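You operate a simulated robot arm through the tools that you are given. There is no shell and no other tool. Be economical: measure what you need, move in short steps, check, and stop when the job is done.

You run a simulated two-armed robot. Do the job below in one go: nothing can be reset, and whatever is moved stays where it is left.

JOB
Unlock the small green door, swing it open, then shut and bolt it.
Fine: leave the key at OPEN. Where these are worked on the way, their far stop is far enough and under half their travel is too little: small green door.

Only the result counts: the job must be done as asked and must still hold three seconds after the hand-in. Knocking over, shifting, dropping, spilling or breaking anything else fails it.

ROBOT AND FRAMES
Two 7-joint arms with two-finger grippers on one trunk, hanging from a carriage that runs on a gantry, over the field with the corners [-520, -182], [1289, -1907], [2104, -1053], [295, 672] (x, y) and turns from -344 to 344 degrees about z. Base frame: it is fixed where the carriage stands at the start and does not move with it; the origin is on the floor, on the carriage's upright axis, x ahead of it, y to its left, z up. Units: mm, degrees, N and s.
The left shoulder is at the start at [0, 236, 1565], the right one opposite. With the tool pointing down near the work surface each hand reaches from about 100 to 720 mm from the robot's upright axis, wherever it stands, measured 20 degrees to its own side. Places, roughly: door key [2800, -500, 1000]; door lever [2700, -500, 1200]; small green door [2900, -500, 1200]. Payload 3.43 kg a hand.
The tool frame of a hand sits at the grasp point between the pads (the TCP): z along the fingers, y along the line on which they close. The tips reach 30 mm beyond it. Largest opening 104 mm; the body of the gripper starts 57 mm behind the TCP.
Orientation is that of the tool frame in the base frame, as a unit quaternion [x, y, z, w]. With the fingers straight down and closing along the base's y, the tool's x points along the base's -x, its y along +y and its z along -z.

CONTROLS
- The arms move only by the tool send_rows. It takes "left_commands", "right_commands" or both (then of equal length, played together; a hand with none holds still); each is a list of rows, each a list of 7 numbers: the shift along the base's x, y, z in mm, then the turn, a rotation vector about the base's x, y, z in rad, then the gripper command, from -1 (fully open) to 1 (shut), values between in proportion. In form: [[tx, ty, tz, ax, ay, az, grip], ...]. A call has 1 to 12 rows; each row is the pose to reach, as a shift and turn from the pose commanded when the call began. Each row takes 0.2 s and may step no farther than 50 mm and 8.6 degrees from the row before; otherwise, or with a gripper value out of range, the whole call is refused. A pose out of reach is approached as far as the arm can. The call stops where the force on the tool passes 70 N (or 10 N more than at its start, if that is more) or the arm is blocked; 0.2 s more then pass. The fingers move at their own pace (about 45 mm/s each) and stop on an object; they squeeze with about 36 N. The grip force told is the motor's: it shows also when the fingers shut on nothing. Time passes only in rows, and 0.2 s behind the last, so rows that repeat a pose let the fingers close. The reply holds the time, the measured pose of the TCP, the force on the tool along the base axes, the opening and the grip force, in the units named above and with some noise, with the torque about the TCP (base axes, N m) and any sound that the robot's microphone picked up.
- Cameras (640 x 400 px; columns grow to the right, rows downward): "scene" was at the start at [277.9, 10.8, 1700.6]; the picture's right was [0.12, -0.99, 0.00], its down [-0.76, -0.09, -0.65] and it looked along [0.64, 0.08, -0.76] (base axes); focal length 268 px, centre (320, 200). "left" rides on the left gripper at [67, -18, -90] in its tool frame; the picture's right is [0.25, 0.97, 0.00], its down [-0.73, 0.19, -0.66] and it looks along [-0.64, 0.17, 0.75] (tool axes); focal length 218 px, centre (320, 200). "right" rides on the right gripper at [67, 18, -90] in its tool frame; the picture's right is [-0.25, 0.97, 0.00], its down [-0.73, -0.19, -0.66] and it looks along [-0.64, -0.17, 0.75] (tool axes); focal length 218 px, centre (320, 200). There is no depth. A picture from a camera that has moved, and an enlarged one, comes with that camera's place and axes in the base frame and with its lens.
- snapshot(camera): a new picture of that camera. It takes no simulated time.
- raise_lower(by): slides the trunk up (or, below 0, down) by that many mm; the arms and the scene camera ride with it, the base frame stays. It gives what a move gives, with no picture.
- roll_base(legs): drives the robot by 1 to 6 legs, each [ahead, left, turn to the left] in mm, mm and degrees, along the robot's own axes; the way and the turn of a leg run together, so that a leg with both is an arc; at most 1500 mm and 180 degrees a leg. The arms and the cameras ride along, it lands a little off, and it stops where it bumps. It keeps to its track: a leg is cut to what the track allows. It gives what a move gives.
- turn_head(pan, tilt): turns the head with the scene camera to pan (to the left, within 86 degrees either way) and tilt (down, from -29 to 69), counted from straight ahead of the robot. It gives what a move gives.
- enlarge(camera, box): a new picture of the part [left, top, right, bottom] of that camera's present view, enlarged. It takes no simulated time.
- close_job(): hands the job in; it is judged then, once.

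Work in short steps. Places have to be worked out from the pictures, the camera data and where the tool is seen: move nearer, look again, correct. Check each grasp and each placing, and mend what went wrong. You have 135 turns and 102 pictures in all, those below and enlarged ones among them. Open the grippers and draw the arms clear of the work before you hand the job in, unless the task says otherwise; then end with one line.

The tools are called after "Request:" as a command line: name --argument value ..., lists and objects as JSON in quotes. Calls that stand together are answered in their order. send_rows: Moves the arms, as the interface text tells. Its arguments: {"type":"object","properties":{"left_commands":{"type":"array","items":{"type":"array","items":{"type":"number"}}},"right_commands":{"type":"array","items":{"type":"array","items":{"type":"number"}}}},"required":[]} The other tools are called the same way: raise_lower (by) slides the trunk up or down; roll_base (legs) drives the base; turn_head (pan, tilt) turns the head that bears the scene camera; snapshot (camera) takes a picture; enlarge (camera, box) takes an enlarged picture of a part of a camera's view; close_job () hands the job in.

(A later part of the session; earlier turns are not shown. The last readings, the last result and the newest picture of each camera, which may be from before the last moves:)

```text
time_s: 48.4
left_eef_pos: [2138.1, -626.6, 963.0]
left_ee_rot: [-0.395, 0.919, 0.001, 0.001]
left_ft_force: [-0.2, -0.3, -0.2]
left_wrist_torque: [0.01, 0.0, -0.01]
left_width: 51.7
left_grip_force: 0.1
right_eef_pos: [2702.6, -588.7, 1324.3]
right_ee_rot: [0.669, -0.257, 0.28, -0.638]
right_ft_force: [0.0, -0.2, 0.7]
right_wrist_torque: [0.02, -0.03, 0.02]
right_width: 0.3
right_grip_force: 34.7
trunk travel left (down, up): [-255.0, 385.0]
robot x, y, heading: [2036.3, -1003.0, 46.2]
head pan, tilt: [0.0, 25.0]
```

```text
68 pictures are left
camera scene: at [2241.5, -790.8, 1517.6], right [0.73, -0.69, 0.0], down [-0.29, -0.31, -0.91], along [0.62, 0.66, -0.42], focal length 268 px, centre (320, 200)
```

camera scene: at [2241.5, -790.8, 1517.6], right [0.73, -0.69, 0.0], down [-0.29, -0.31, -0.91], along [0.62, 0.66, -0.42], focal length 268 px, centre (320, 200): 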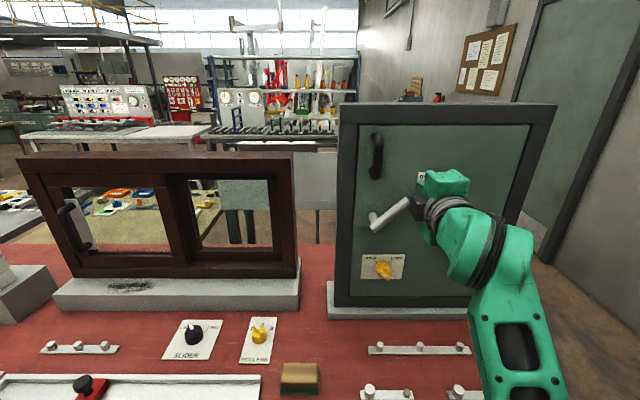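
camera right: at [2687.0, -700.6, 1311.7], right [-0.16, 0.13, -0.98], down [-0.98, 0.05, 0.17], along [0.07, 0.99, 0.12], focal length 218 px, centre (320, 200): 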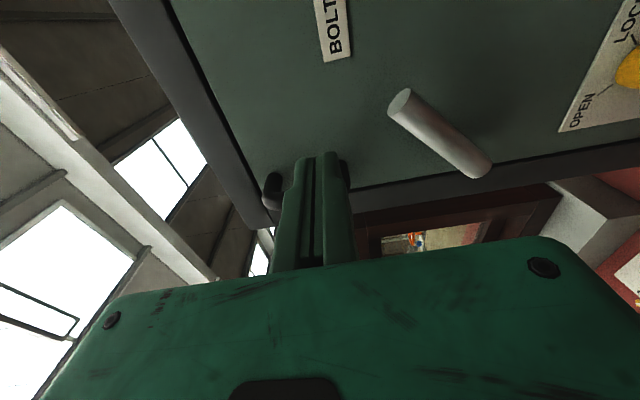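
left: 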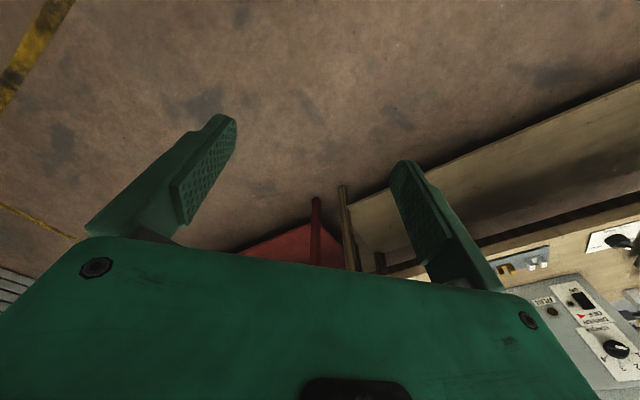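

Hand is above the lever, clear. I advance 70 mm over it and then push straight down, to about horizontal.

Request:
send_rows --right_commands '[[24, 25, 0, 0, 0, 0, 1], [48, 51, 0, 0, 0, 0, 1], [48, 51, -25, 0, 0, 0, 1], [48, 51, -45, 0, 0, 0, 1], [48, 51, -60, 0, 0, 0, 1], [48, 51, -75, 0, 0, 0, 1], [48, 51, -90, 0, 0, 0, 1], [48, 51, -103, 0, 0, 0, 1], [48, 51, -110, 0, 0, 0, 1]]'

Request:
snapshot --camera "scene"

Request:
snapshot --camera "right"

```text
time_s: 50.4
left_eef_pos: [2136.6, -626.9, 962.9]
left_ee_rot: [-0.395, 0.919, -0.001, 0.001]
left_ft_force: [0.4, 0.3, 0.5]
left_wrist_torque: [0.02, 0.01, 0.03]
left_width: 52.2
left_grip_force: 0.1
right_eef_pos: [2749.8, -538.8, 1215.8]
right_ee_rot: [0.667, -0.255, 0.28, -0.641]
right_ft_force: [-1.7, -0.7, 4.5]
right_wrist_torque: [0.08, -0.02, 0.06]
right_width: 0.1
right_grip_force: 34.3
trunk travel left (down, up): [-255.0, 385.0]
robot x, y, heading: [2038.2, -1002.3, 46.5]
head pan, tilt: [0.0, 25.0]
```

```text
67 pictures are left
camera scene: at [2241.5, -790.7, 1517.8], right [0.73, -0.69, 0.0], down [-0.29, -0.31, -0.91], along [0.62, 0.66, -0.42], focal length 268 px, centre (320, 200)
```

scene: 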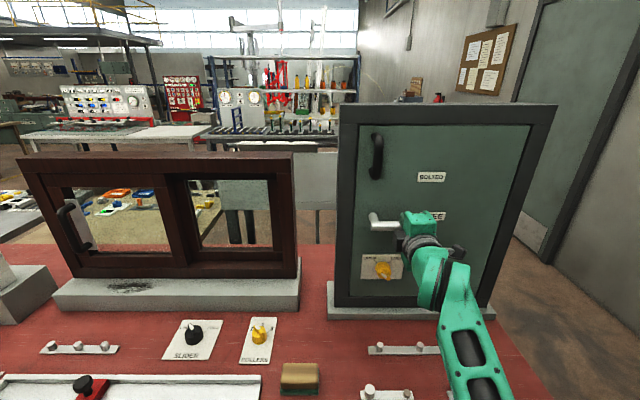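

```text
66 pictures are left
camera right: at [2735.1, -650.9, 1203.5], right [-0.16, 0.13, -0.98], down [-0.98, 0.05, 0.17], along [0.07, 0.99, 0.12], focal length 218 px, centre (320, 200)
```

right: 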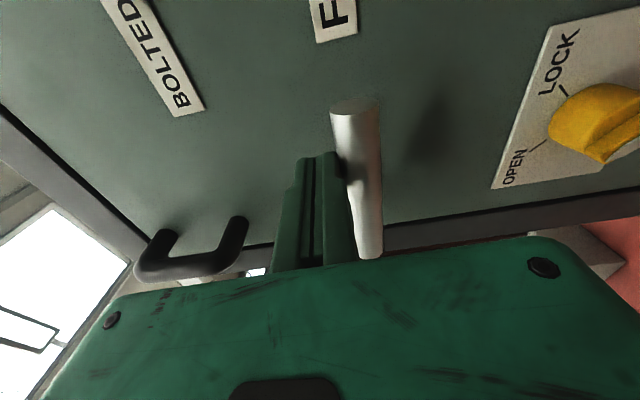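

The lever is near horizontal with only a light force. I push a little more to find its stop.

Request:
send_rows --right_commands '[[0, 0, -5, 0, 0, 0, 1], [0, 0, -10, 0, 0, 0, 1], [0, 0, -14, 0, 0, 0, 1]]'

Request:
enlarge --camera "scene" --box '[340, 150, 470, 250]'

```text
time_s: 51.1
left_eef_pos: [2138.0, -625.5, 963.7]
left_ee_rot: [-0.394, 0.919, 0.001, 0.001]
left_ft_force: [-0.1, 0.0, -0.3]
left_wrist_torque: [0.03, 0.03, -0.02]
left_width: 52.0
left_grip_force: 0.0
right_eef_pos: [2750.5, -538.8, 1214.5]
right_ee_rot: [0.661, -0.253, 0.284, -0.647]
right_ft_force: [-10.3, -5.7, 30.8]
right_wrist_torque: [0.43, 0.04, 0.13]
right_width: 0.0
right_grip_force: 34.9
trunk travel left (down, up): [-255.0, 385.0]
robot x, y, heading: [2039.8, -1009.6, 46.5]
head pan, tilt: [0.0, 25.0]
```

```text
4.00 times, centred on (405, 200) of scene
camera zoom: at [2242.3, -790.2, 1518.4], right [0.73, -0.69, 0.0], down [-0.29, -0.31, -0.91], along [0.62, 0.66, -0.42], focal length 1073 px, centre (-20, 200)
```

zoom: 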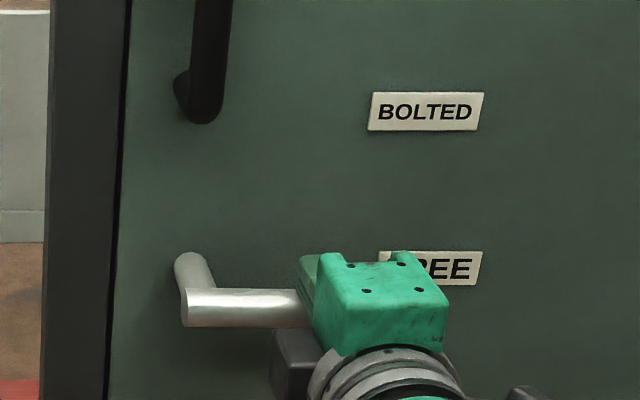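

Lever is at its stop (31 N) at FREE. I back off, check it stays, and raise the trunk towards the handle.

Request:
send_rows --right_commands '[[0, 0, 15, 0, 0, 0, 1], [0, 0, 40, 0, 0, 0, 1], [-30, -32, 45, 0, 0, 0, 1], [-62, -65, 45, 0, 0, 0, 0], [-62, -65, 45, 0, 0, 0, 0]]'

Request:
raise_lower --by 105

Request:
roll_base --legs '[[0, 55, 0]]'

Request:
snapshot --camera "scene"

```text
time_s: 52.4
left_eef_pos: [2137.3, -626.0, 963.0]
left_ee_rot: [-0.395, 0.919, 0.001, 0.001]
left_ft_force: [-0.2, -0.3, 0.3]
left_wrist_torque: [0.0, -0.01, -0.01]
left_width: 52.1
left_grip_force: 0.1
right_eef_pos: [2688.7, -602.7, 1245.6]
right_ee_rot: [0.668, -0.256, 0.281, -0.64]
right_ft_force: [0.2, -0.3, -0.1]
right_wrist_torque: [-0.01, -0.03, 0.01]
right_width: 52.0
right_grip_force: 0.3
trunk travel left (down, up): [-255.0, 385.0]
robot x, y, heading: [2037.3, -1004.8, 46.6]
head pan, tilt: [0.0, 25.0]
```

```text
time_s: 53.7
left_eef_pos: [2137.6, -626.6, 1068.2]
left_ee_rot: [-0.394, 0.919, 0.0, 0.0]
left_ft_force: [0.4, 0.4, -0.4]
left_wrist_torque: [0.0, 0.01, -0.01]
left_width: 52.1
left_grip_force: 0.1
right_eef_pos: [2689.4, -602.3, 1349.5]
right_ee_rot: [0.668, -0.256, 0.281, -0.64]
right_ft_force: [-0.6, 0.3, -0.1]
right_wrist_torque: [0.01, 0.01, -0.02]
right_width: 51.6
right_grip_force: 0.0
trunk travel left (down, up): [-360.0, 280.0]
robot x, y, heading: [2037.5, -1004.7, 46.5]
head pan, tilt: [0.0, 25.0]
```

```text
time_s: 54.7
left_eef_pos: [2098.0, -588.6, 1067.6]
left_ee_rot: [-0.395, 0.919, 0.001, 0.0]
left_ft_force: [-0.3, -0.1, 0.1]
left_wrist_torque: [-0.03, -0.04, -0.05]
left_width: 51.8
left_grip_force: 0.0
right_eef_pos: [2649.8, -565.8, 1350.1]
right_ee_rot: [0.669, -0.256, 0.28, -0.639]
right_ft_force: [0.5, 0.4, -0.4]
right_wrist_torque: [-0.07, 0.02, -0.01]
right_width: 51.8
right_grip_force: 0.0
trunk travel left (down, up): [-360.0, 280.0]
robot x, y, heading: [2001.1, -966.6, 46.5]
head pan, tilt: [0.0, 25.0]
```

```text
64 pictures are left
camera scene: at [2202.0, -753.4, 1622.6], right [0.72, -0.69, 0.0], down [-0.29, -0.31, -0.91], along [0.62, 0.66, -0.42], focal length 268 px, centre (320, 200)
```

scene: 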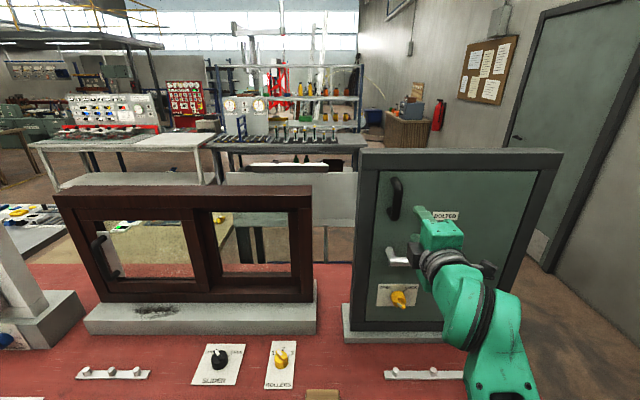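

The lever stays at FREE. The handle bar is at about u 2284, n 1530, z 1368. I roll the hand so the fingers close horizontally and align with the handle, at a standoff.

Request:
send_rows --right_commands '[[-1, 2, 1, 0.095, 0.0956, 0, -0.35], [-1, 5, 2, 0.19, 0.191, 0, -0.35], [-2, 7, 4, 0.285, 0.287, 0, -0.35], [-2, 9, 5, 0.381, 0.382, 0, -0.35], [-3, 11, 6, 0.476, 0.478, 0, -0.35], [-4, 14, 7, 0.571, 0.573, -0.005, -0.35], [-4, 16, 8, 0.666, 0.669, -0.005, -0.35], [-5, 18, 9, 0.761, 0.765, -0.005, -0.35], [-5, 20, 10, 0.857, 0.86, -0.005, -0.35], [-6, 23, 12, 0.952, 0.956, -0.01, -0.35], [-6, 25, 13, 1.047, 1.051, -0.01, -0.35], [-7, 27, 14, 1.142, 1.147, -0.01, -0.35]]'

Request:
snapshot --camera "right"

```text
time_s: 57.3
left_eef_pos: [2097.8, -588.4, 1068.5]
left_ee_rot: [-0.394, 0.919, 0.0, 0.0]
left_ft_force: [-0.3, 0.4, 0.2]
left_wrist_torque: [-0.01, 0.04, -0.02]
left_width: 52.0
left_grip_force: 0.0
right_eef_pos: [2644.4, -539.4, 1365.2]
right_ee_rot: [-0.292, 0.645, 0.263, 0.656]
right_ft_force: [0.6, 0.6, 0.6]
right_wrist_torque: [0.0, -0.03, 0.02]
right_width: 70.2
right_grip_force: 0.0
trunk travel left (down, up): [-360.0, 280.0]
robot x, y, heading: [1996.6, -967.8, 46.3]
head pan, tilt: [0.0, 25.0]
```

```text
63 pictures are left
camera right: at [2571.9, -593.1, 1296.6], right [-0.7, 0.68, 0.21], down [-0.34, -0.58, 0.74], along [0.62, 0.45, 0.64], focal length 218 px, centre (320, 200)
```

right: 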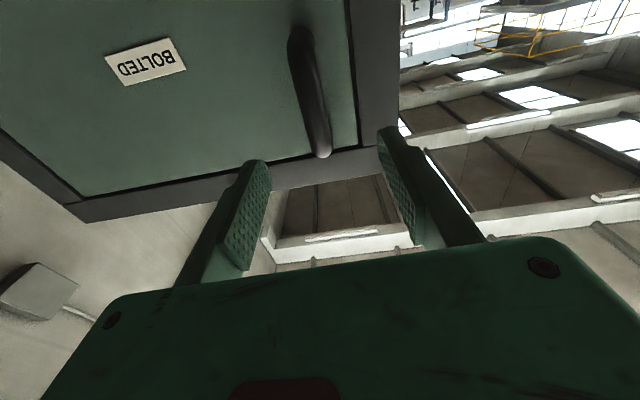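

Hand is aligned with the handle (u 2287). I advance 90 mm to straddle it and close.

Request:
send_rows --right_commands '[[20, 21, -3, 0, 0, 0, -0.35], [40, 42, -6, 0, 0, 0, -0.35], [62, 65, -8, 0, 0, 0, -0.35], [62, 65, -8, 0, 0, 0, -0.35]]'

Request:
snapshot --camera "right"

```text
time_s: 58.3
left_eef_pos: [2099.2, -589.6, 1067.7]
left_ee_rot: [-0.394, 0.919, 0.001, 0.0]
left_ft_force: [0.3, -0.2, 0.0]
left_wrist_torque: [0.0, 0.02, 0.02]
left_width: 52.1
left_grip_force: 0.0
right_eef_pos: [2707.7, -511.2, 1365.6]
right_ee_rot: [-0.287, 0.649, 0.275, 0.649]
right_ft_force: [0.0, 0.1, 0.4]
right_wrist_torque: [-0.01, 0.01, 0.01]
right_width: 70.1
right_grip_force: 0.1
right hand out of reach, approached as far as the arm can: row 1, 2, 3, 4
trunk travel left (down, up): [-360.0, 280.0]
robot x, y, heading: [2000.0, -966.0, 46.4]
head pan, tilt: [0.0, 25.0]
```

```text
62 pictures are left
camera right: at [2633.7, -564.7, 1297.9], right [-0.71, 0.67, 0.24], down [-0.32, -0.6, 0.74], along [0.63, 0.45, 0.63], focal length 218 px, centre (320, 200)
```

right: 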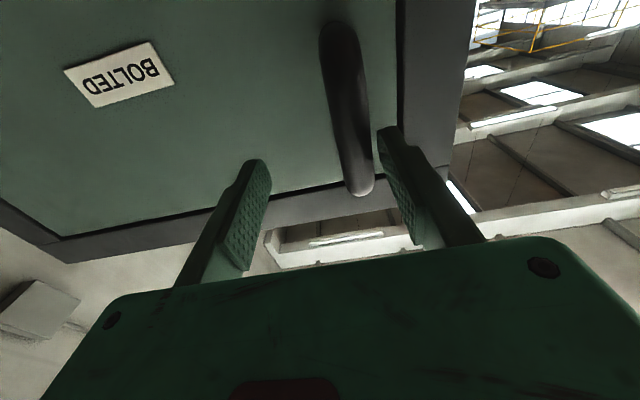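

The reach limit let the hand drift right; I use the base: a 6° left turn with a shift right brings the right shoulder forward and the hand onto the handle.

Request:
roll_base --legs '[[10, -62, 6]]'

Request:
snapshot --camera "right"

```text
time_s: 59.3
left_eef_pos: [2108.3, -619.6, 1067.4]
left_ee_rot: [-0.439, 0.898, 0.0, 0.001]
left_ft_force: [-0.2, -1.0, -0.8]
left_wrist_torque: [-0.05, -0.02, -0.03]
left_width: 51.9
left_grip_force: 0.0
right_eef_pos: [2706.5, -481.0, 1363.7]
right_ee_rot: [-0.32, 0.634, 0.306, 0.634]
right_ft_force: [-0.3, -0.4, -0.2]
right_wrist_torque: [-0.06, -0.03, -0.01]
right_width: 70.2
right_grip_force: 0.0
trunk travel left (down, up): [-360.0, 280.0]
robot x, y, heading: [2049.6, -1008.4, 52.1]
head pan, tilt: [0.0, 25.0]
```

```text
61 pictures are left
camera right: at [2639.0, -541.8, 1297.5], right [-0.77, 0.59, 0.24], down [-0.25, -0.63, 0.74], along [0.58, 0.51, 0.63], focal length 218 px, centre (320, 200)
```

right: 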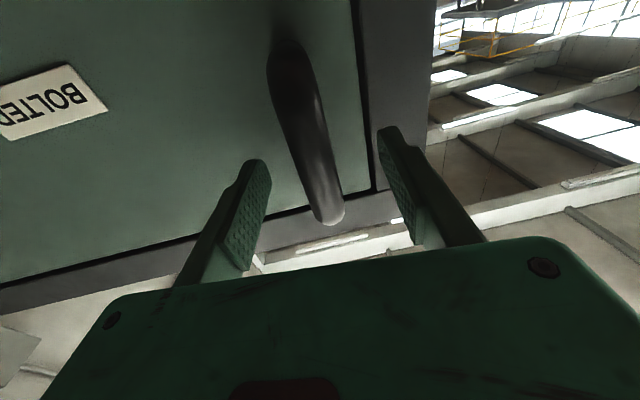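

The bar is between the fingers now (TCP n 1519). I close on it.

Request:
send_rows --right_commands '[[0, 0, 0, 0, 0, 0, 0.4], [0, 0, 0, 0, 0, 0, 1], [0, 0, 0, 0, 0, 0, 1], [0, 0, 0, 0, 0, 0, 1], [0, 0, 0, 0, 0, 0, 1]]'

Request:
snapshot --camera "right"

```text
time_s: 60.5
left_eef_pos: [2108.6, -619.4, 1067.3]
left_ee_rot: [-0.44, 0.898, 0.001, 0.002]
left_ft_force: [-0.3, -0.3, 0.7]
left_wrist_torque: [0.0, 0.02, 0.01]
left_width: 52.0
left_grip_force: 0.0
right_eef_pos: [2707.3, -479.6, 1364.3]
right_ee_rot: [-0.319, 0.634, 0.307, 0.634]
right_ft_force: [1.6, -0.3, -0.8]
right_wrist_torque: [0.71, 0.68, -0.03]
right_width: 19.7
right_grip_force: 44.5
trunk travel left (down, up): [-360.0, 280.0]
robot x, y, heading: [2048.2, -1004.3, 52.0]
head pan, tilt: [0.0, 25.0]
```

```text
60 pictures are left
camera right: at [2639.0, -541.5, 1297.5], right [-0.77, 0.59, 0.24], down [-0.25, -0.63, 0.74], along [0.59, 0.51, 0.63], focal length 218 px, centre (320, 200)
```

right: 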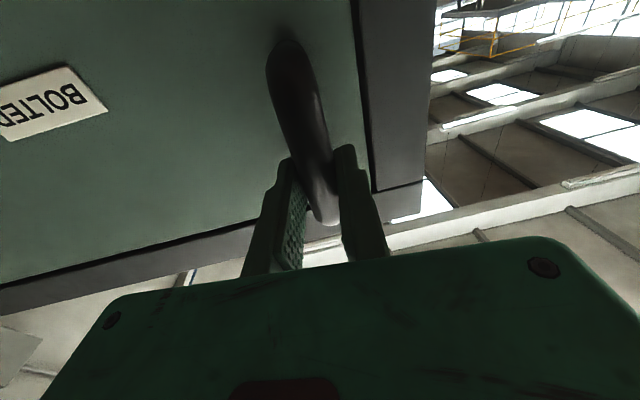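

Handle gripped (19.7 mm). I pull the door out along its arc by about 10° to test that it moves and is unlocked.

Request:
send_rows --right_commands '[[-8, -13, 0, 0, 0, 0.04, 1], [-16, -25, 0, 0, 0, 0.08, 1], [-23, -38, 0, 0, 0, 0.12, 1], [-29, -52, 0, 0, 0, 0.16, 1], [-29, -52, 0, 0, 0, 0.16, 1]]'

Request:
snapshot --camera "scene"

```text
time_s: 61.2
left_eef_pos: [2112.6, -620.9, 1067.7]
left_ee_rot: [-0.437, 0.899, 0.0, 0.001]
left_ft_force: [0.4, 0.0, 0.0]
left_wrist_torque: [-0.06, -0.01, -0.03]
left_width: 52.0
left_grip_force: 0.0
right_eef_pos: [2689.5, -508.0, 1363.7]
right_ee_rot: [-0.326, 0.637, 0.303, 0.629]
right_ft_force: [12.0, -8.6, 0.7]
right_wrist_torque: [1.07, 0.62, -0.39]
right_width: 19.8
right_grip_force: 45.1
right hand out of reach, approached as far as the arm can: row 1, 2, 3
trunk travel left (down, up): [-360.0, 280.0]
robot x, y, heading: [2051.7, -1005.9, 51.8]
head pan, tilt: [0.0, 25.0]
stopped in row 3 (right hand): the force on the tool passed its limit at 88 N (the readings are from after the stop); the commanded pose is now the measured one
```

```text
59 pictures are left
camera scene: at [2231.5, -774.5, 1623.1], right [0.79, -0.62, 0.0], down [-0.26, -0.33, -0.91], along [0.56, 0.71, -0.42], focal length 268 px, centre (320, 200)
```

scene: 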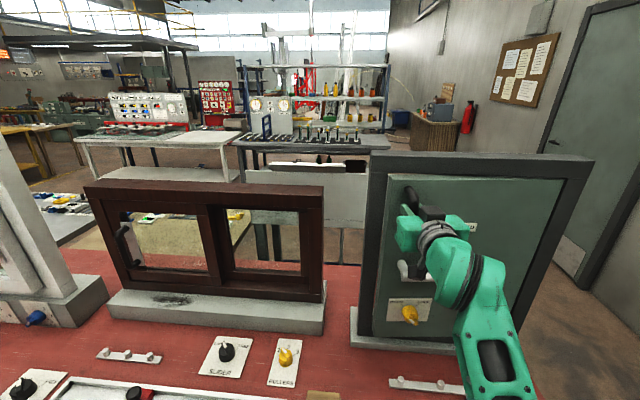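

The door gave way (about 5° open). I continue pulling along the arc with smaller steps, letting the hand keep its heading.

Request:
send_rows --right_commands '[[-6, -12, 0, 0, 0, 0, 1], [-12, -25, 0, 0, 0, 0, 1], [-18, -38, 0, 0, 0, 0, 1], [-23, -51, 0, 0, 0, 0, 1]]'

```text
time_s: 62.2
left_eef_pos: [2113.6, -621.4, 1067.1]
left_ee_rot: [-0.437, 0.899, 0.0, 0.001]
left_ft_force: [1.0, -0.5, -0.2]
left_wrist_torque: [-0.02, 0.0, -0.03]
left_width: 52.0
left_grip_force: 0.1
right_eef_pos: [2664.6, -556.5, 1362.9]
right_ee_rot: [-0.328, 0.635, 0.304, 0.629]
right_ft_force: [19.6, -7.8, 3.1]
right_wrist_torque: [0.59, 0.71, -0.16]
right_width: 19.8
right_grip_force: 44.8
trunk travel left (down, up): [-360.0, 280.0]
robot x, y, heading: [2049.9, -1004.8, 51.9]
head pan, tilt: [0.0, 25.0]
```

Works with light force. I continue to about 35° with a gentle hand yaw to follow.

Request:
send_rows --right_commands '[[-4, -21, 0, 0, 0, 0.04, 1], [-7, -42, 0, 0, 0, 0.08, 1], [-10, -62, 0, 0, 0, 0.12, 1], [-12, -82, 0, 0, 0, 0.16, 1], [-13, -102, 0, 0, 0, 0.2, 1], [-14, -122, 0, 0, 0, 0.24, 1]]'

Request:
snapshot --camera "scene"

```text
time_s: 62.8
left_eef_pos: [2115.6, -621.1, 1067.0]
left_ee_rot: [-0.435, 0.901, 0.0, 0.001]
left_ft_force: [-0.4, 0.7, 0.5]
left_wrist_torque: [-0.03, -0.01, 0.04]
left_width: 52.0
left_grip_force: 0.1
right_eef_pos: [2653.6, -588.3, 1364.7]
right_ee_rot: [-0.334, 0.638, 0.3, 0.625]
right_ft_force: [22.7, -7.2, 1.7]
right_wrist_torque: [1.47, 0.13, -0.34]
right_width: 20.0
right_grip_force: 45.4
right hand out of reach, approached as far as the arm can: row 1, 2
trunk travel left (down, up): [-360.0, 280.0]
robot x, y, heading: [2050.0, -1011.0, 51.2]
head pan, tilt: [0.0, 25.0]
stopped in row 2 (right hand): the force on the tool passed its limit at 75 N (the readings are from after the stop); the commanded pose is now the measured one
```

```text
58 pictures are left
camera scene: at [2233.5, -775.5, 1623.1], right [0.78, -0.62, 0.0], down [-0.26, -0.33, -0.91], along [0.56, 0.71, -0.42], focal length 268 px, centre (320, 200)
```

scene: 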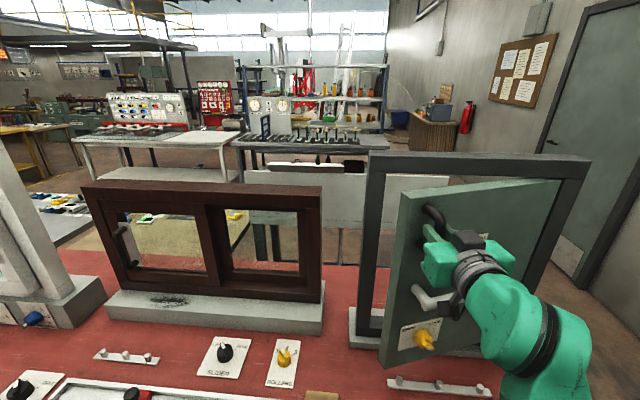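

Yawing left in this pose is what jams; I continue pulling without yaw, letting the bar pivot in the pads.

Request:
send_rows --right_commands '[[-2, -15, 0, 0, 0, 0, 1], [-3, -30, 0, 0, 0, 0, 1], [-3, -45, 0, 0, 0, 0, 1], [-3, -60, 0, 0, 0, 0, 1], [-3, -75, 0, 0, 0, 0, 1], [-3, -90, 0, 0, 0, 0, 1], [-2, -105, 0, 0, 0, 0, 1], [-2, -120, 0, 0, 0, 0, 1]]'

Request:
snapshot --camera "scene"

```text
time_s: 64.6
left_eef_pos: [2118.1, -622.0, 1067.7]
left_ee_rot: [-0.436, 0.9, -0.001, 0.002]
left_ft_force: [1.1, -0.6, 0.4]
left_wrist_torque: [0.01, 0.01, 0.01]
left_width: 52.1
left_grip_force: 0.1
right_eef_pos: [2631.2, -694.5, 1371.2]
right_ee_rot: [-0.333, 0.646, 0.291, 0.623]
right_ft_force: [49.6, 0.1, -14.4]
right_wrist_torque: [0.35, 0.83, -0.67]
right_width: 20.0
right_grip_force: 44.8
right hand out of reach, approached as far as the arm can: row 3, 4, 5, 6, 7, 8
trunk travel left (down, up): [-360.0, 280.0]
robot x, y, heading: [2052.7, -1008.4, 51.8]
head pan, tilt: [0.0, 25.0]
```

```text
57 pictures are left
camera scene: at [2234.7, -775.8, 1623.1], right [0.79, -0.62, 0.0], down [-0.26, -0.33, -0.91], along [0.56, 0.71, -0.42], focal length 268 px, centre (320, 200)
```

scene: 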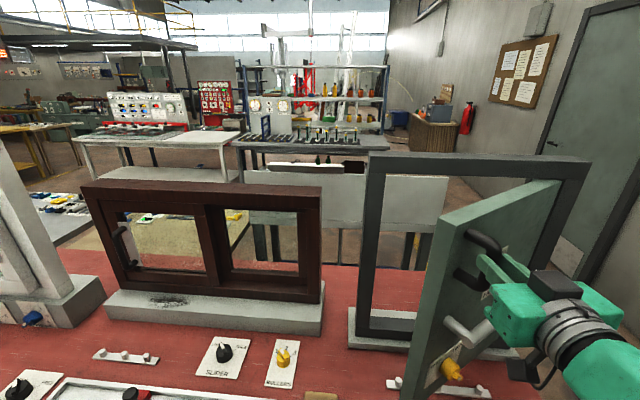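

The door is about 45° open but the arm is at its limit. I release the handle and withdraw, then will push the door on from its inner side.

Request:
send_rows --right_commands '[[8, -8, 0, 0, 0, 0, 0.4], [10, -10, 0, 0, 0, 0, 0.2], [10, -10, 0, 0, 0, 0, 0.2], [-4, -25, 0, 0, 0, 0, 0.2], [-25, -47, 0, 0, 0, 0, 0.2], [-52, -75, 0, 0, 0, 0, 0.2], [-75, -100, 0, 0, 0, 0, 0.2]]'

Request:
snapshot --camera "scene"

```text
time_s: 66.2
left_eef_pos: [2112.0, -622.0, 1068.9]
left_ee_rot: [-0.436, 0.9, 0.0, 0.0]
left_ft_force: [0.7, -0.5, -0.4]
left_wrist_torque: [0.02, 0.02, -0.01]
left_width: 52.0
left_grip_force: 0.0
right_eef_pos: [2548.1, -795.4, 1370.0]
right_ee_rot: [-0.338, 0.64, 0.303, 0.621]
right_ft_force: [0.4, 0.0, -0.1]
right_wrist_torque: [-0.01, 0.0, 0.0]
right_width: 41.5
right_grip_force: 0.1
right hand out of reach, approached as far as the arm can: row 1, 2, 3, 4, 5
trunk travel left (down, up): [-360.0, 280.0]
robot x, y, heading: [2049.1, -1009.1, 51.9]
head pan, tilt: [0.0, 25.0]
```

```text
56 pictures are left
camera scene: at [2232.0, -775.8, 1622.4], right [0.79, -0.62, 0.0], down [-0.26, -0.33, -0.91], along [0.56, 0.71, -0.42], focal length 268 px, centre (320, 200)
```

scene: 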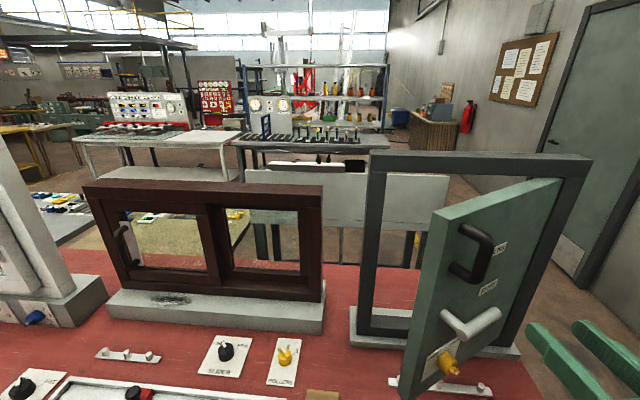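

The door stays at roughly 45–50°. I bring the closed right hand left of the door's free edge and then forward so the fingers are behind it.

Request:
send_rows --right_commands '[[-23, 25, 0, 0, 0, 0, 1], [-47, 51, 0, 0, 0, 0, 1], [-70, 76, 0, 0, 0, 0, 1], [-46, 101, 0, 0, 0, 0, 1], [-22, 127, 0, 0, 0, 0, 1], [3, 152, 0, 0, 0, 0, 1], [27, 178, 0, 0, 0, 0, 1], [27, 178, 0, 0, 0, 0, 1]]'

Request:
snapshot --camera "scene"

Request:
snapshot --camera "right"

```text
time_s: 68.0
left_eef_pos: [2114.0, -621.6, 1067.4]
left_ee_rot: [-0.436, 0.9, 0.0, 0.0]
left_ft_force: [-0.6, 1.0, -1.7]
left_wrist_torque: [0.02, -0.02, -0.02]
left_width: 52.0
left_grip_force: 0.1
right_eef_pos: [2574.6, -618.9, 1371.9]
right_ee_rot: [-0.337, 0.639, 0.302, 0.622]
right_ft_force: [-0.6, 0.3, -0.2]
right_wrist_torque: [0.0, -0.01, 0.0]
right_width: 0.0
right_grip_force: 34.9
trunk travel left (down, up): [-360.0, 280.0]
robot x, y, heading: [2050.6, -1005.7, 51.7]
head pan, tilt: [0.0, 25.0]
```

```text
55 pictures are left
camera scene: at [2232.2, -775.6, 1622.5], right [0.79, -0.62, 0.0], down [-0.26, -0.33, -0.91], along [0.56, 0.71, -0.42], focal length 268 px, centre (320, 200)
```

scene: 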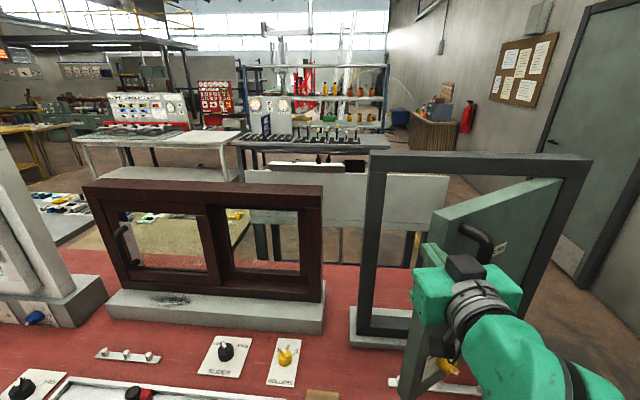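

```text
54 pictures are left
camera right: at [2508.3, -683.7, 1308.2], right [-0.78, 0.58, 0.22], down [-0.23, -0.6, 0.76], along [0.58, 0.55, 0.61], focal length 218 px, centre (320, 200)
```

right: 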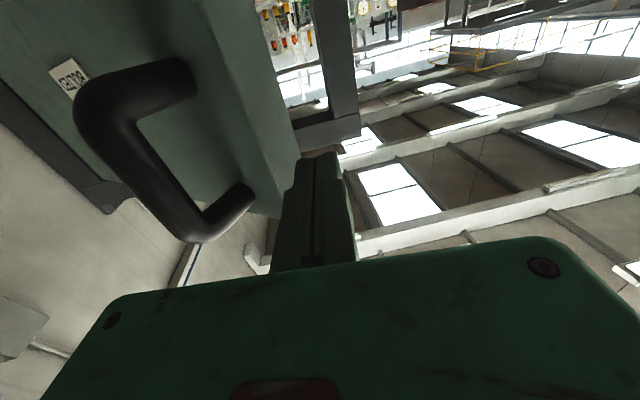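

The closed fingers stand just behind the free edge. I sweep right and slightly back, pushing the door open along its arc.

Request:
send_rows --right_commands '[[25, -26, 0, 0, 0, 0, 1], [50, -52, 0, 0, 0, 0, 1], [55, -73, 0, 0, 0, 0, 1], [60, -94, 0, 0, 0, 0, 1], [65, -115, 0, 0, 0, 0, 1], [70, -136, 0, 0, 0, 0, 1], [75, -157, 0, 0, 0, 0, 1], [79, -178, 0, 0, 0, 0, 1], [89, -197, 0, 0, 0, 0, 1], [99, -216, 0, 0, 0, 0, 1], [109, -234, 0, 0, 0, 0, 1]]'

Request:
snapshot --camera "scene"

```text
time_s: 70.4
left_eef_pos: [2113.2, -621.9, 1067.5]
left_ee_rot: [-0.437, 0.9, 0.0, 0.001]
left_ft_force: [-0.3, -0.3, 0.0]
left_wrist_torque: [0.04, 0.0, 0.02]
left_width: 52.2
left_grip_force: 0.0
right_eef_pos: [2634.5, -778.6, 1419.6]
right_ee_rot: [-0.325, 0.658, 0.279, 0.619]
right_ft_force: [0.4, -0.7, -0.3]
right_wrist_torque: [0.01, -0.02, 0.02]
right_width: 0.0
right_grip_force: 34.8
right hand out of reach, approached as far as the arm can: row 2, 3, 4, 5, 6, 7, 8, 9, 10, 11
trunk travel left (down, up): [-360.0, 280.0]
robot x, y, heading: [2048.7, -1005.8, 51.7]
head pan, tilt: [0.0, 25.0]
```

```text
53 pictures are left
camera scene: at [2232.9, -775.7, 1622.6], right [0.79, -0.62, 0.0], down [-0.26, -0.33, -0.91], along [0.56, 0.71, -0.42], focal length 268 px, centre (320, 200)
```

scene: 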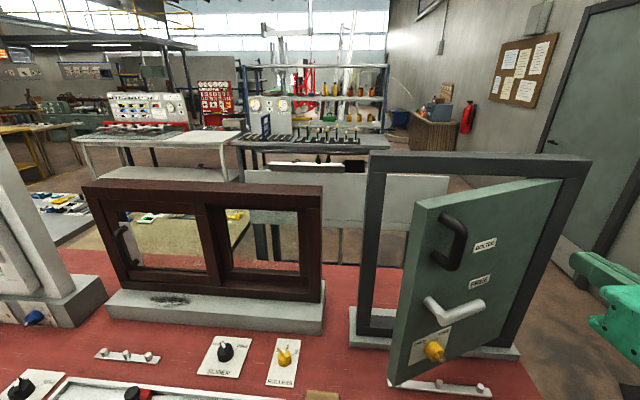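

The arm cannot keep the hand level so near the body and the fingers slipped off. I'll use a tool-down "post" instead: raise the trunk and turn the hand down, above the door.

Request:
raise_lower --by 260

Request:
send_rows --right_commands '[[0, 0, 0, -0.1, 0.092, -0.009, 1], [0, 0, 0, -0.199, 0.184, -0.017, 1], [0, 0, 0, -0.299, 0.277, -0.026, 1], [0, 0, 0, -0.398, 0.369, -0.034, 1], [0, 0, 0, -0.498, 0.461, -0.043, 1], [0, 0, 0, -0.597, 0.553, -0.051, 1], [0, 0, 0, -0.697, 0.645, -0.06, 1], [0, 0, 0, -0.796, 0.737, -0.068, 1], [0, 0, 0, -0.896, 0.83, -0.077, 1], [0, 0, 0, -0.995, 0.922, -0.085, 1], [0, 0, 0, -1.095, 1.014, -0.094, 1]]'

Request:
turn_head --pan -10 --tilt 40

Request:
snapshot --camera "scene"

```text
time_s: 73.1
left_eef_pos: [2113.5, -621.9, 1328.3]
left_ee_rot: [-0.436, 0.9, 0.0, 0.0]
left_ft_force: [-0.5, 0.3, 0.0]
left_wrist_torque: [0.01, 0.0, 0.03]
left_width: 51.8
left_grip_force: 0.1
right_eef_pos: [2633.1, -777.6, 1679.4]
right_ee_rot: [-0.326, 0.658, 0.279, 0.619]
right_ft_force: [0.7, 0.4, 0.0]
right_wrist_torque: [-0.03, 0.0, 0.01]
right_width: 0.0
right_grip_force: 34.6
trunk travel left (down, up): [-620.0, 20.0]
robot x, y, heading: [2048.5, -1011.9, 52.0]
head pan, tilt: [0.0, 25.0]
```

```text
time_s: 75.5
left_eef_pos: [2112.7, -621.6, 1327.3]
left_ee_rot: [-0.436, 0.9, 0.0, 0.001]
left_ft_force: [0.5, 0.6, 0.0]
left_wrist_torque: [0.01, -0.02, 0.01]
left_width: 51.8
left_grip_force: 0.0
right_eef_pos: [2701.9, -712.1, 1629.3]
right_ee_rot: [-0.389, 0.921, 0.001, 0.002]
right_ft_force: [-0.1, 0.3, -0.2]
right_wrist_torque: [0.0, 0.03, 0.0]
right_width: 0.0
right_grip_force: 34.3
right hand out of reach, approached as far as the arm can: row 5, 9, 10, 11
trunk travel left (down, up): [-620.0, 20.0]
robot x, y, heading: [2052.6, -1008.5, 51.8]
head pan, tilt: [0.0, 25.0]
```

```text
time_s: 76.2
left_eef_pos: [2112.7, -621.2, 1328.7]
left_ee_rot: [-0.437, 0.9, 0.001, 0.0]
left_ft_force: [0.3, -0.3, -0.6]
left_wrist_torque: [0.06, -0.01, 0.0]
left_width: 52.1
left_grip_force: 0.1
right_eef_pos: [2701.1, -712.9, 1628.3]
right_ee_rot: [-0.39, 0.921, 0.001, 0.002]
right_ft_force: [0.0, 0.4, 0.9]
right_wrist_torque: [-0.01, 0.01, -0.03]
right_width: 0.1
right_grip_force: 35.2
trunk travel left (down, up): [-620.0, 20.0]
robot x, y, heading: [2049.6, -1008.5, 51.8]
head pan, tilt: [-10.0, 40.0]
```

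```text
52 pictures are left
camera scene: at [2238.6, -791.2, 1859.3], right [0.67, -0.75, 0.0], down [-0.48, -0.43, -0.77], along [0.57, 0.51, -0.64], focal length 268 px, centre (320, 200)
```

scene: 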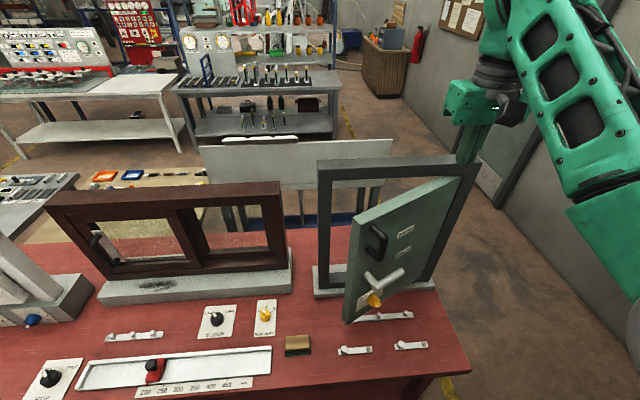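

The hand points straight down, above everything. Door top is at z≈1418, edge near (u 2298, n 1423), about 25° open. I turn the base 15° left to bring the right shoulder forward, which swings the hand over the gap left of the door edge.

Request:
roll_base --legs '[[0, 0, 15]]'

Request:
turn_head --pan -25 --tilt 40

Request:
snapshot --camera "scene"

Request:
snapshot --camera "right"

```text
time_s: 77.5
left_eef_pos: [2011.9, -619.6, 1327.3]
left_ee_rot: [-0.549, 0.836, 0.0, 0.001]
left_ft_force: [0.4, -0.4, -0.4]
left_wrist_torque: [0.02, -0.01, -0.01]
left_width: 52.2
left_grip_force: 0.0
right_eef_pos: [2602.3, -554.0, 1628.6]
right_ee_rot: [-0.507, 0.862, 0.001, 0.001]
right_ft_force: [0.3, -0.6, 1.2]
right_wrist_torque: [0.0, -0.01, 0.0]
right_width: 0.2
right_grip_force: 34.9
trunk travel left (down, up): [-620.0, 20.0]
robot x, y, heading: [2047.1, -1004.9, 66.5]
head pan, tilt: [-10.0, 40.0]
```

```text
time_s: 78.3
left_eef_pos: [2011.7, -616.7, 1328.1]
left_ee_rot: [-0.549, 0.836, 0.0, 0.001]
left_ft_force: [0.5, 0.3, -0.6]
left_wrist_torque: [0.03, -0.02, -0.01]
left_width: 51.8
left_grip_force: 0.1
right_eef_pos: [2603.0, -554.9, 1627.3]
right_ee_rot: [-0.507, 0.862, 0.0, 0.002]
right_ft_force: [-0.1, 0.2, -0.7]
right_wrist_torque: [0.02, 0.03, -0.03]
right_width: 0.0
right_grip_force: 34.7
trunk travel left (down, up): [-620.0, 20.0]
robot x, y, heading: [2049.0, -1005.2, 66.8]
head pan, tilt: [-25.0, 40.0]
```

```text
51 pictures are left
camera scene: at [2193.8, -764.6, 1859.2], right [0.67, -0.75, 0.0], down [-0.48, -0.43, -0.77], along [0.57, 0.51, -0.64], focal length 268 px, centre (320, 200)
```

scene: 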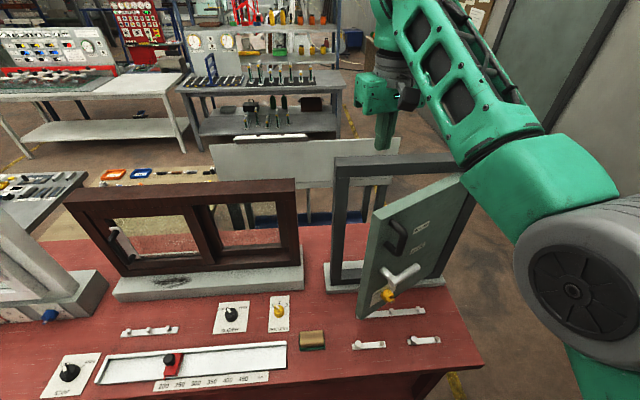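

```text
50 pictures are left
camera right: at [2554.7, -604.6, 1717.7], right [-0.72, 0.69, 0.0], down [0.52, 0.54, 0.66], along [0.46, 0.47, -0.75], focal length 218 px, centre (320, 200)
```

right: 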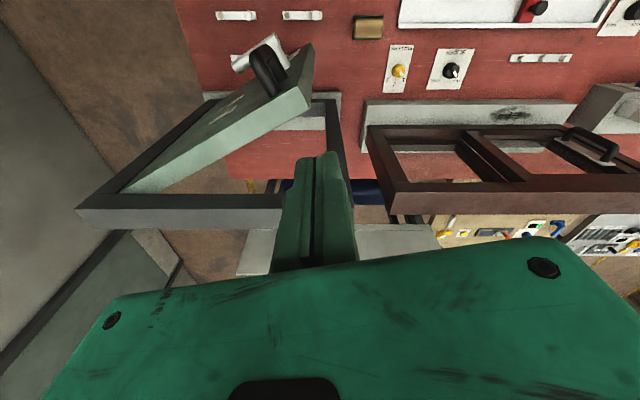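

From above the door's inner edge corner is near (u 2281, n 1406), the frame front near n 1560. I move to (2235, 1465) and lower the post to z≈1395 so only the fingers reach below the door's top.

Request:
send_rows --right_commands '[[12, 36, 0, 0, 0, 0, 1], [25, 73, 0, 0, 0, 0, 1], [25, 73, -47, 0, 0, 0, 1], [25, 73, -94, 0, 0, 0, 1], [25, 73, -141, 0, 0, 0, 1], [25, 73, -188, 0, 0, 0, 1], [25, 73, -232, 0, 0, 0, 1], [25, 73, -232, 0, 0, 0, 1]]'

Request:
snapshot --camera "right"

Request:
snapshot --camera "scene"

```text
time_s: 80.1
left_eef_pos: [2010.7, -619.1, 1328.0]
left_ee_rot: [-0.55, 0.835, 0.0, 0.0]
left_ft_force: [-0.1, 0.4, -0.2]
left_wrist_torque: [0.0, 0.0, -0.01]
left_width: 52.2
left_grip_force: 0.0
right_eef_pos: [2618.5, -490.6, 1411.6]
right_ee_rot: [-0.506, 0.863, -0.001, 0.0]
right_ft_force: [-0.8, -0.3, 0.2]
right_wrist_torque: [-0.03, 0.01, -0.06]
right_width: 0.1
right_grip_force: 34.9
right hand out of reach, approached as far as the arm can: row 1, 2, 3, 4, 5, 6, 7, 8
trunk travel left (down, up): [-620.0, 20.0]
robot x, y, heading: [2049.0, -1007.3, 66.7]
head pan, tilt: [-25.0, 40.0]
```

```text
49 pictures are left
camera right: at [2570.7, -540.1, 1500.7], right [-0.72, 0.69, 0.0], down [0.52, 0.54, 0.66], along [0.45, 0.47, -0.75], focal length 218 px, centre (320, 200)
```

right: 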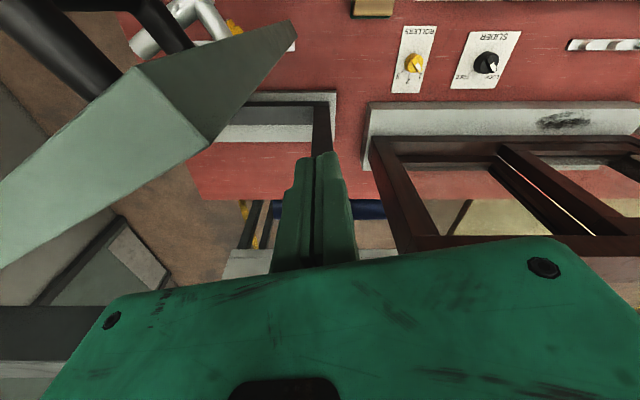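

```text
48 pictures are left
camera scene: at [2193.7, -764.8, 1859.1], right [0.67, -0.75, 0.0], down [-0.48, -0.43, -0.77], along [0.57, 0.51, -0.64], focal length 268 px, centre (320, 200)
```

scene: 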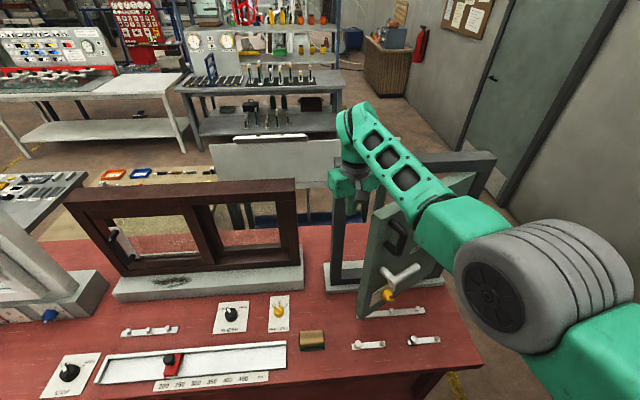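

The post stands left of the edge with overlap below the door's top (inner corner at about (2279, 1425)). I slip it behind the door and pull along the arc.

Request:
send_rows --right_commands '[[21, -20, -5, 0, 0, 0, 1], [43, -41, -8, 0, 0, 0, 1], [35, -64, -8, 0, 0, 0, 1], [26, -87, -8, 0, 0, 0, 1], [18, -110, -8, 0, 0, 0, 1], [10, -132, -8, 0, 0, 0, 1], [8, -155, -8, 0, 0, 0, 1], [6, -178, -8, 0, 0, 0, 1], [5, -200, -8, 0, 0, 0, 1], [5, -223, -8, 0, 0, 0, 1]]'

Request:
snapshot --camera "scene"

Request:
snapshot --camera "right"

```text
time_s: 82.3
left_eef_pos: [2011.6, -618.5, 1328.0]
left_ee_rot: [-0.55, 0.835, 0.0, 0.001]
left_ft_force: [-0.6, -0.4, -0.3]
left_wrist_torque: [0.02, 0.04, -0.01]
left_width: 51.8
left_grip_force: 0.1
right_eef_pos: [2687.2, -552.8, 1406.3]
right_ee_rot: [-0.507, 0.862, 0.001, 0.0]
right_ft_force: [-0.3, 0.4, -0.4]
right_wrist_torque: [0.04, 0.01, 0.0]
right_width: 0.0
right_grip_force: 34.8
right hand out of reach, approached as far as the arm can: row 3, 4, 5, 6, 7, 8, 9, 10
trunk travel left (down, up): [-620.0, 20.0]
robot x, y, heading: [2050.5, -1006.0, 66.5]
head pan, tilt: [-25.0, 40.0]
```

```text
47 pictures are left
camera scene: at [2193.8, -764.6, 1859.2], right [0.67, -0.75, 0.0], down [-0.48, -0.43, -0.77], along [0.57, 0.51, -0.64], focal length 268 px, centre (320, 200)
```

scene: 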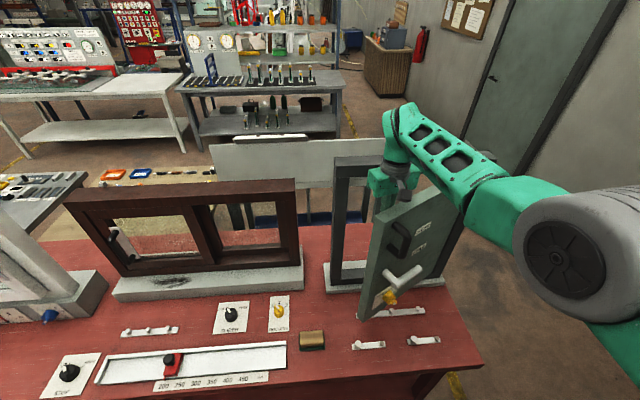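

```text
46 pictures are left
camera right: at [2639.0, -603.0, 1496.7], right [-0.72, 0.69, 0.0], down [0.52, 0.54, 0.66], along [0.45, 0.47, -0.75], focal length 218 px, centre (320, 200)
```

right: 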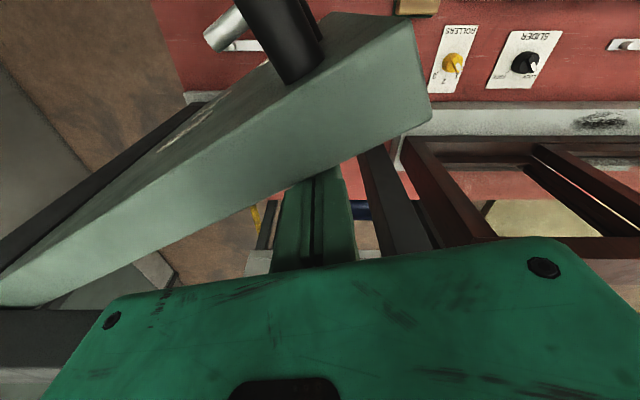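

Without contact force, the arm simply can't retract at this height, so I use the base: back away with slight right turns, so the post (now behind the door's inner face) drags the door open along its arc.

Request:
roll_base --legs '[[-58, 20, -2.5], [-48, 13.5, -4]]'

Request:
snapshot --camera "right"

```text
time_s: 83.8
left_eef_pos: [1978.2, -697.2, 1327.0]
left_ee_rot: [-0.502, 0.865, 0.0, 0.0]
left_ft_force: [1.2, 1.1, -0.3]
left_wrist_torque: [0.0, 0.0, -0.02]
left_width: 51.9
left_grip_force: 0.0
right_eef_pos: [2657.4, -706.7, 1407.3]
right_ee_rot: [-0.458, 0.889, 0.0, 0.0]
right_ft_force: [0.1, 0.1, -0.6]
right_wrist_torque: [0.03, -0.02, 0.0]
right_width: 0.0
right_grip_force: 34.5
trunk travel left (down, up): [-620.0, 20.0]
robot x, y, heading: [1978.3, -1089.0, 60.4]
head pan, tilt: [-25.0, 40.0]
```

```text
45 pictures are left
camera right: at [2604.2, -751.8, 1496.6], right [-0.64, 0.77, 0.0], down [0.58, 0.48, 0.66], along [0.5, 0.42, -0.75], focal length 218 px, centre (320, 200)
```

right: 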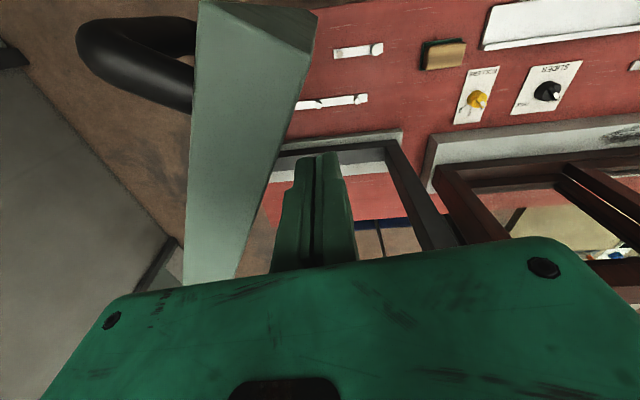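

The door swung well open. I continue the sweep with right turns towards its far stop.

Request:
roll_base --legs '[[-24, 5, -5], [0, 0, -5]]'

Request:
snapshot --camera "right"

Request:
snapshot --camera "scene"

```text
time_s: 85.2
left_eef_pos: [2030.3, -722.0, 1327.1]
left_ee_rot: [-0.425, 0.905, 0.0, 0.0]
left_ft_force: [-0.8, 0.3, 0.4]
left_wrist_torque: [-0.01, -0.02, 0.02]
left_width: 52.2
left_grip_force: 0.1
right_eef_pos: [2696.9, -849.5, 1406.4]
right_ee_rot: [-0.378, 0.926, 0.001, -0.001]
right_ft_force: [-0.1, -0.2, -0.3]
right_wrist_torque: [0.02, -0.04, 0.02]
right_width: 0.1
right_grip_force: 34.6
trunk travel left (down, up): [-620.0, 20.0]
robot x, y, heading: [1956.8, -1105.2, 50.3]
head pan, tilt: [-25.0, 40.0]
```

```text
44 pictures are left
camera right: at [2636.1, -884.2, 1496.6], right [-0.5, 0.87, 0.0], down [0.65, 0.37, 0.66], along [0.57, 0.33, -0.75], focal length 218 px, centre (320, 200)
```

right: 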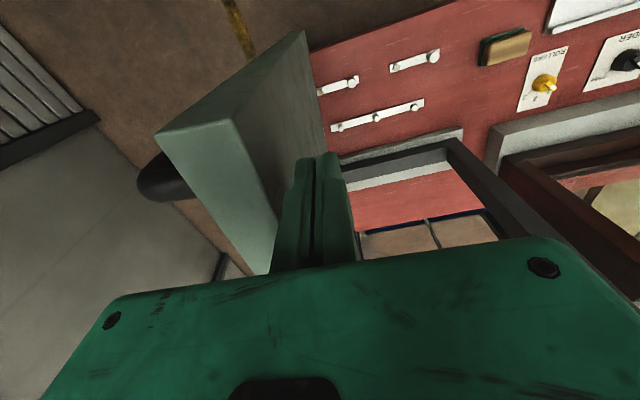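

```text
43 pictures are left
camera scene: at [2163.1, -912.9, 1859.2], right [0.43, -0.9, 0.0], down [-0.58, -0.27, -0.77], along [0.69, 0.33, -0.64], focal length 268 px, centre (320, 200)
```

scene: 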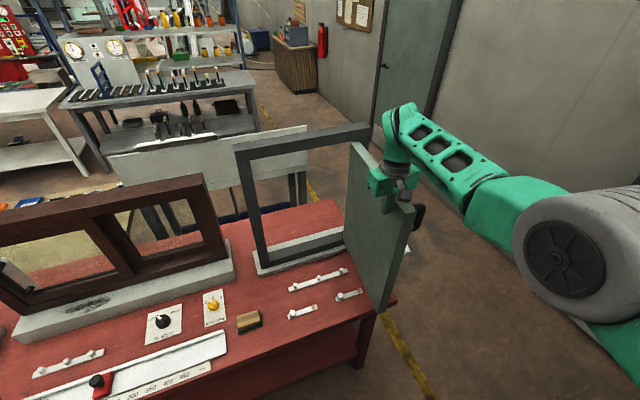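

The door is about 84° open. I push a little more to reach its far stop, if any.

Request:
roll_base --legs '[[0, 0, -4]]'

Request:
snapshot --camera "right"

```text
time_s: 86.1
left_eef_pos: [2049.2, -723.7, 1327.5]
left_ee_rot: [-0.401, 0.916, 0.001, 0.001]
left_ft_force: [0.3, 0.6, 0.3]
left_wrist_torque: [0.01, 0.0, -0.02]
left_width: 51.8
left_grip_force: 0.1
right_eef_pos: [2696.4, -869.8, 1407.2]
right_ee_rot: [-0.361, 0.933, 0.014, -0.004]
right_ft_force: [-2.2, 3.5, 0.2]
right_wrist_torque: [-0.06, -0.02, -0.04]
right_width: 0.3
right_grip_force: 34.2
trunk travel left (down, up): [-620.0, 20.0]
robot x, y, heading: [1955.8, -1101.0, 47.1]
head pan, tilt: [-25.0, 40.0]
stopped in leg 1: the force on the tool passed its limit at 84 N (the readings are from after the stop); the commanded pose is now the measured one
```

```text
42 pictures are left
camera right: at [2636.5, -904.1, 1498.4], right [-0.46, 0.89, 0.03], down [0.68, 0.34, 0.65], along [0.57, 0.32, -0.76], focal length 218 px, centre (320, 200)
```

right: 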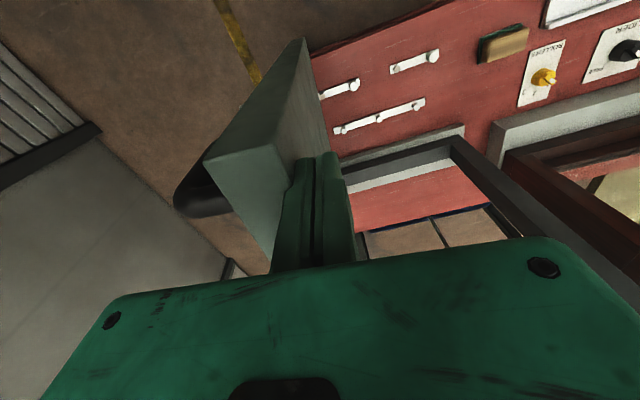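

The door hit its far stop (84 N), fully open. Now I lift the post off the inner side, over the door, to come down on the outer side.

Request:
send_rows --right_commands '[[-9, 8, 0, 0, 0, 0, 1], [-14, 14, 5, 0, 0, 0, 1], [-14, 14, 45, 0, 0, 0, 1], [-14, 14, 85, 0, 0, 0, 1], [-14, 14, 125, 0, 0, 0, 1], [-14, 14, 125, 0, 0, 0, 1]]'

```text
time_s: 87.5
left_eef_pos: [2050.5, -723.7, 1327.4]
left_ee_rot: [-0.4, 0.916, 0.0, 0.001]
left_ft_force: [0.3, -0.6, 0.0]
left_wrist_torque: [0.0, 0.0, 0.03]
left_width: 51.8
left_grip_force: 0.1
right_eef_pos: [2685.1, -857.7, 1533.2]
right_ee_rot: [-0.361, 0.933, 0.013, -0.003]
right_ft_force: [0.1, -0.5, -0.2]
right_wrist_torque: [0.01, -0.01, -0.04]
right_width: 0.1
right_grip_force: 34.4
trunk travel left (down, up): [-620.0, 20.0]
robot x, y, heading: [1957.5, -1102.3, 46.9]
head pan, tilt: [-25.0, 40.0]
```

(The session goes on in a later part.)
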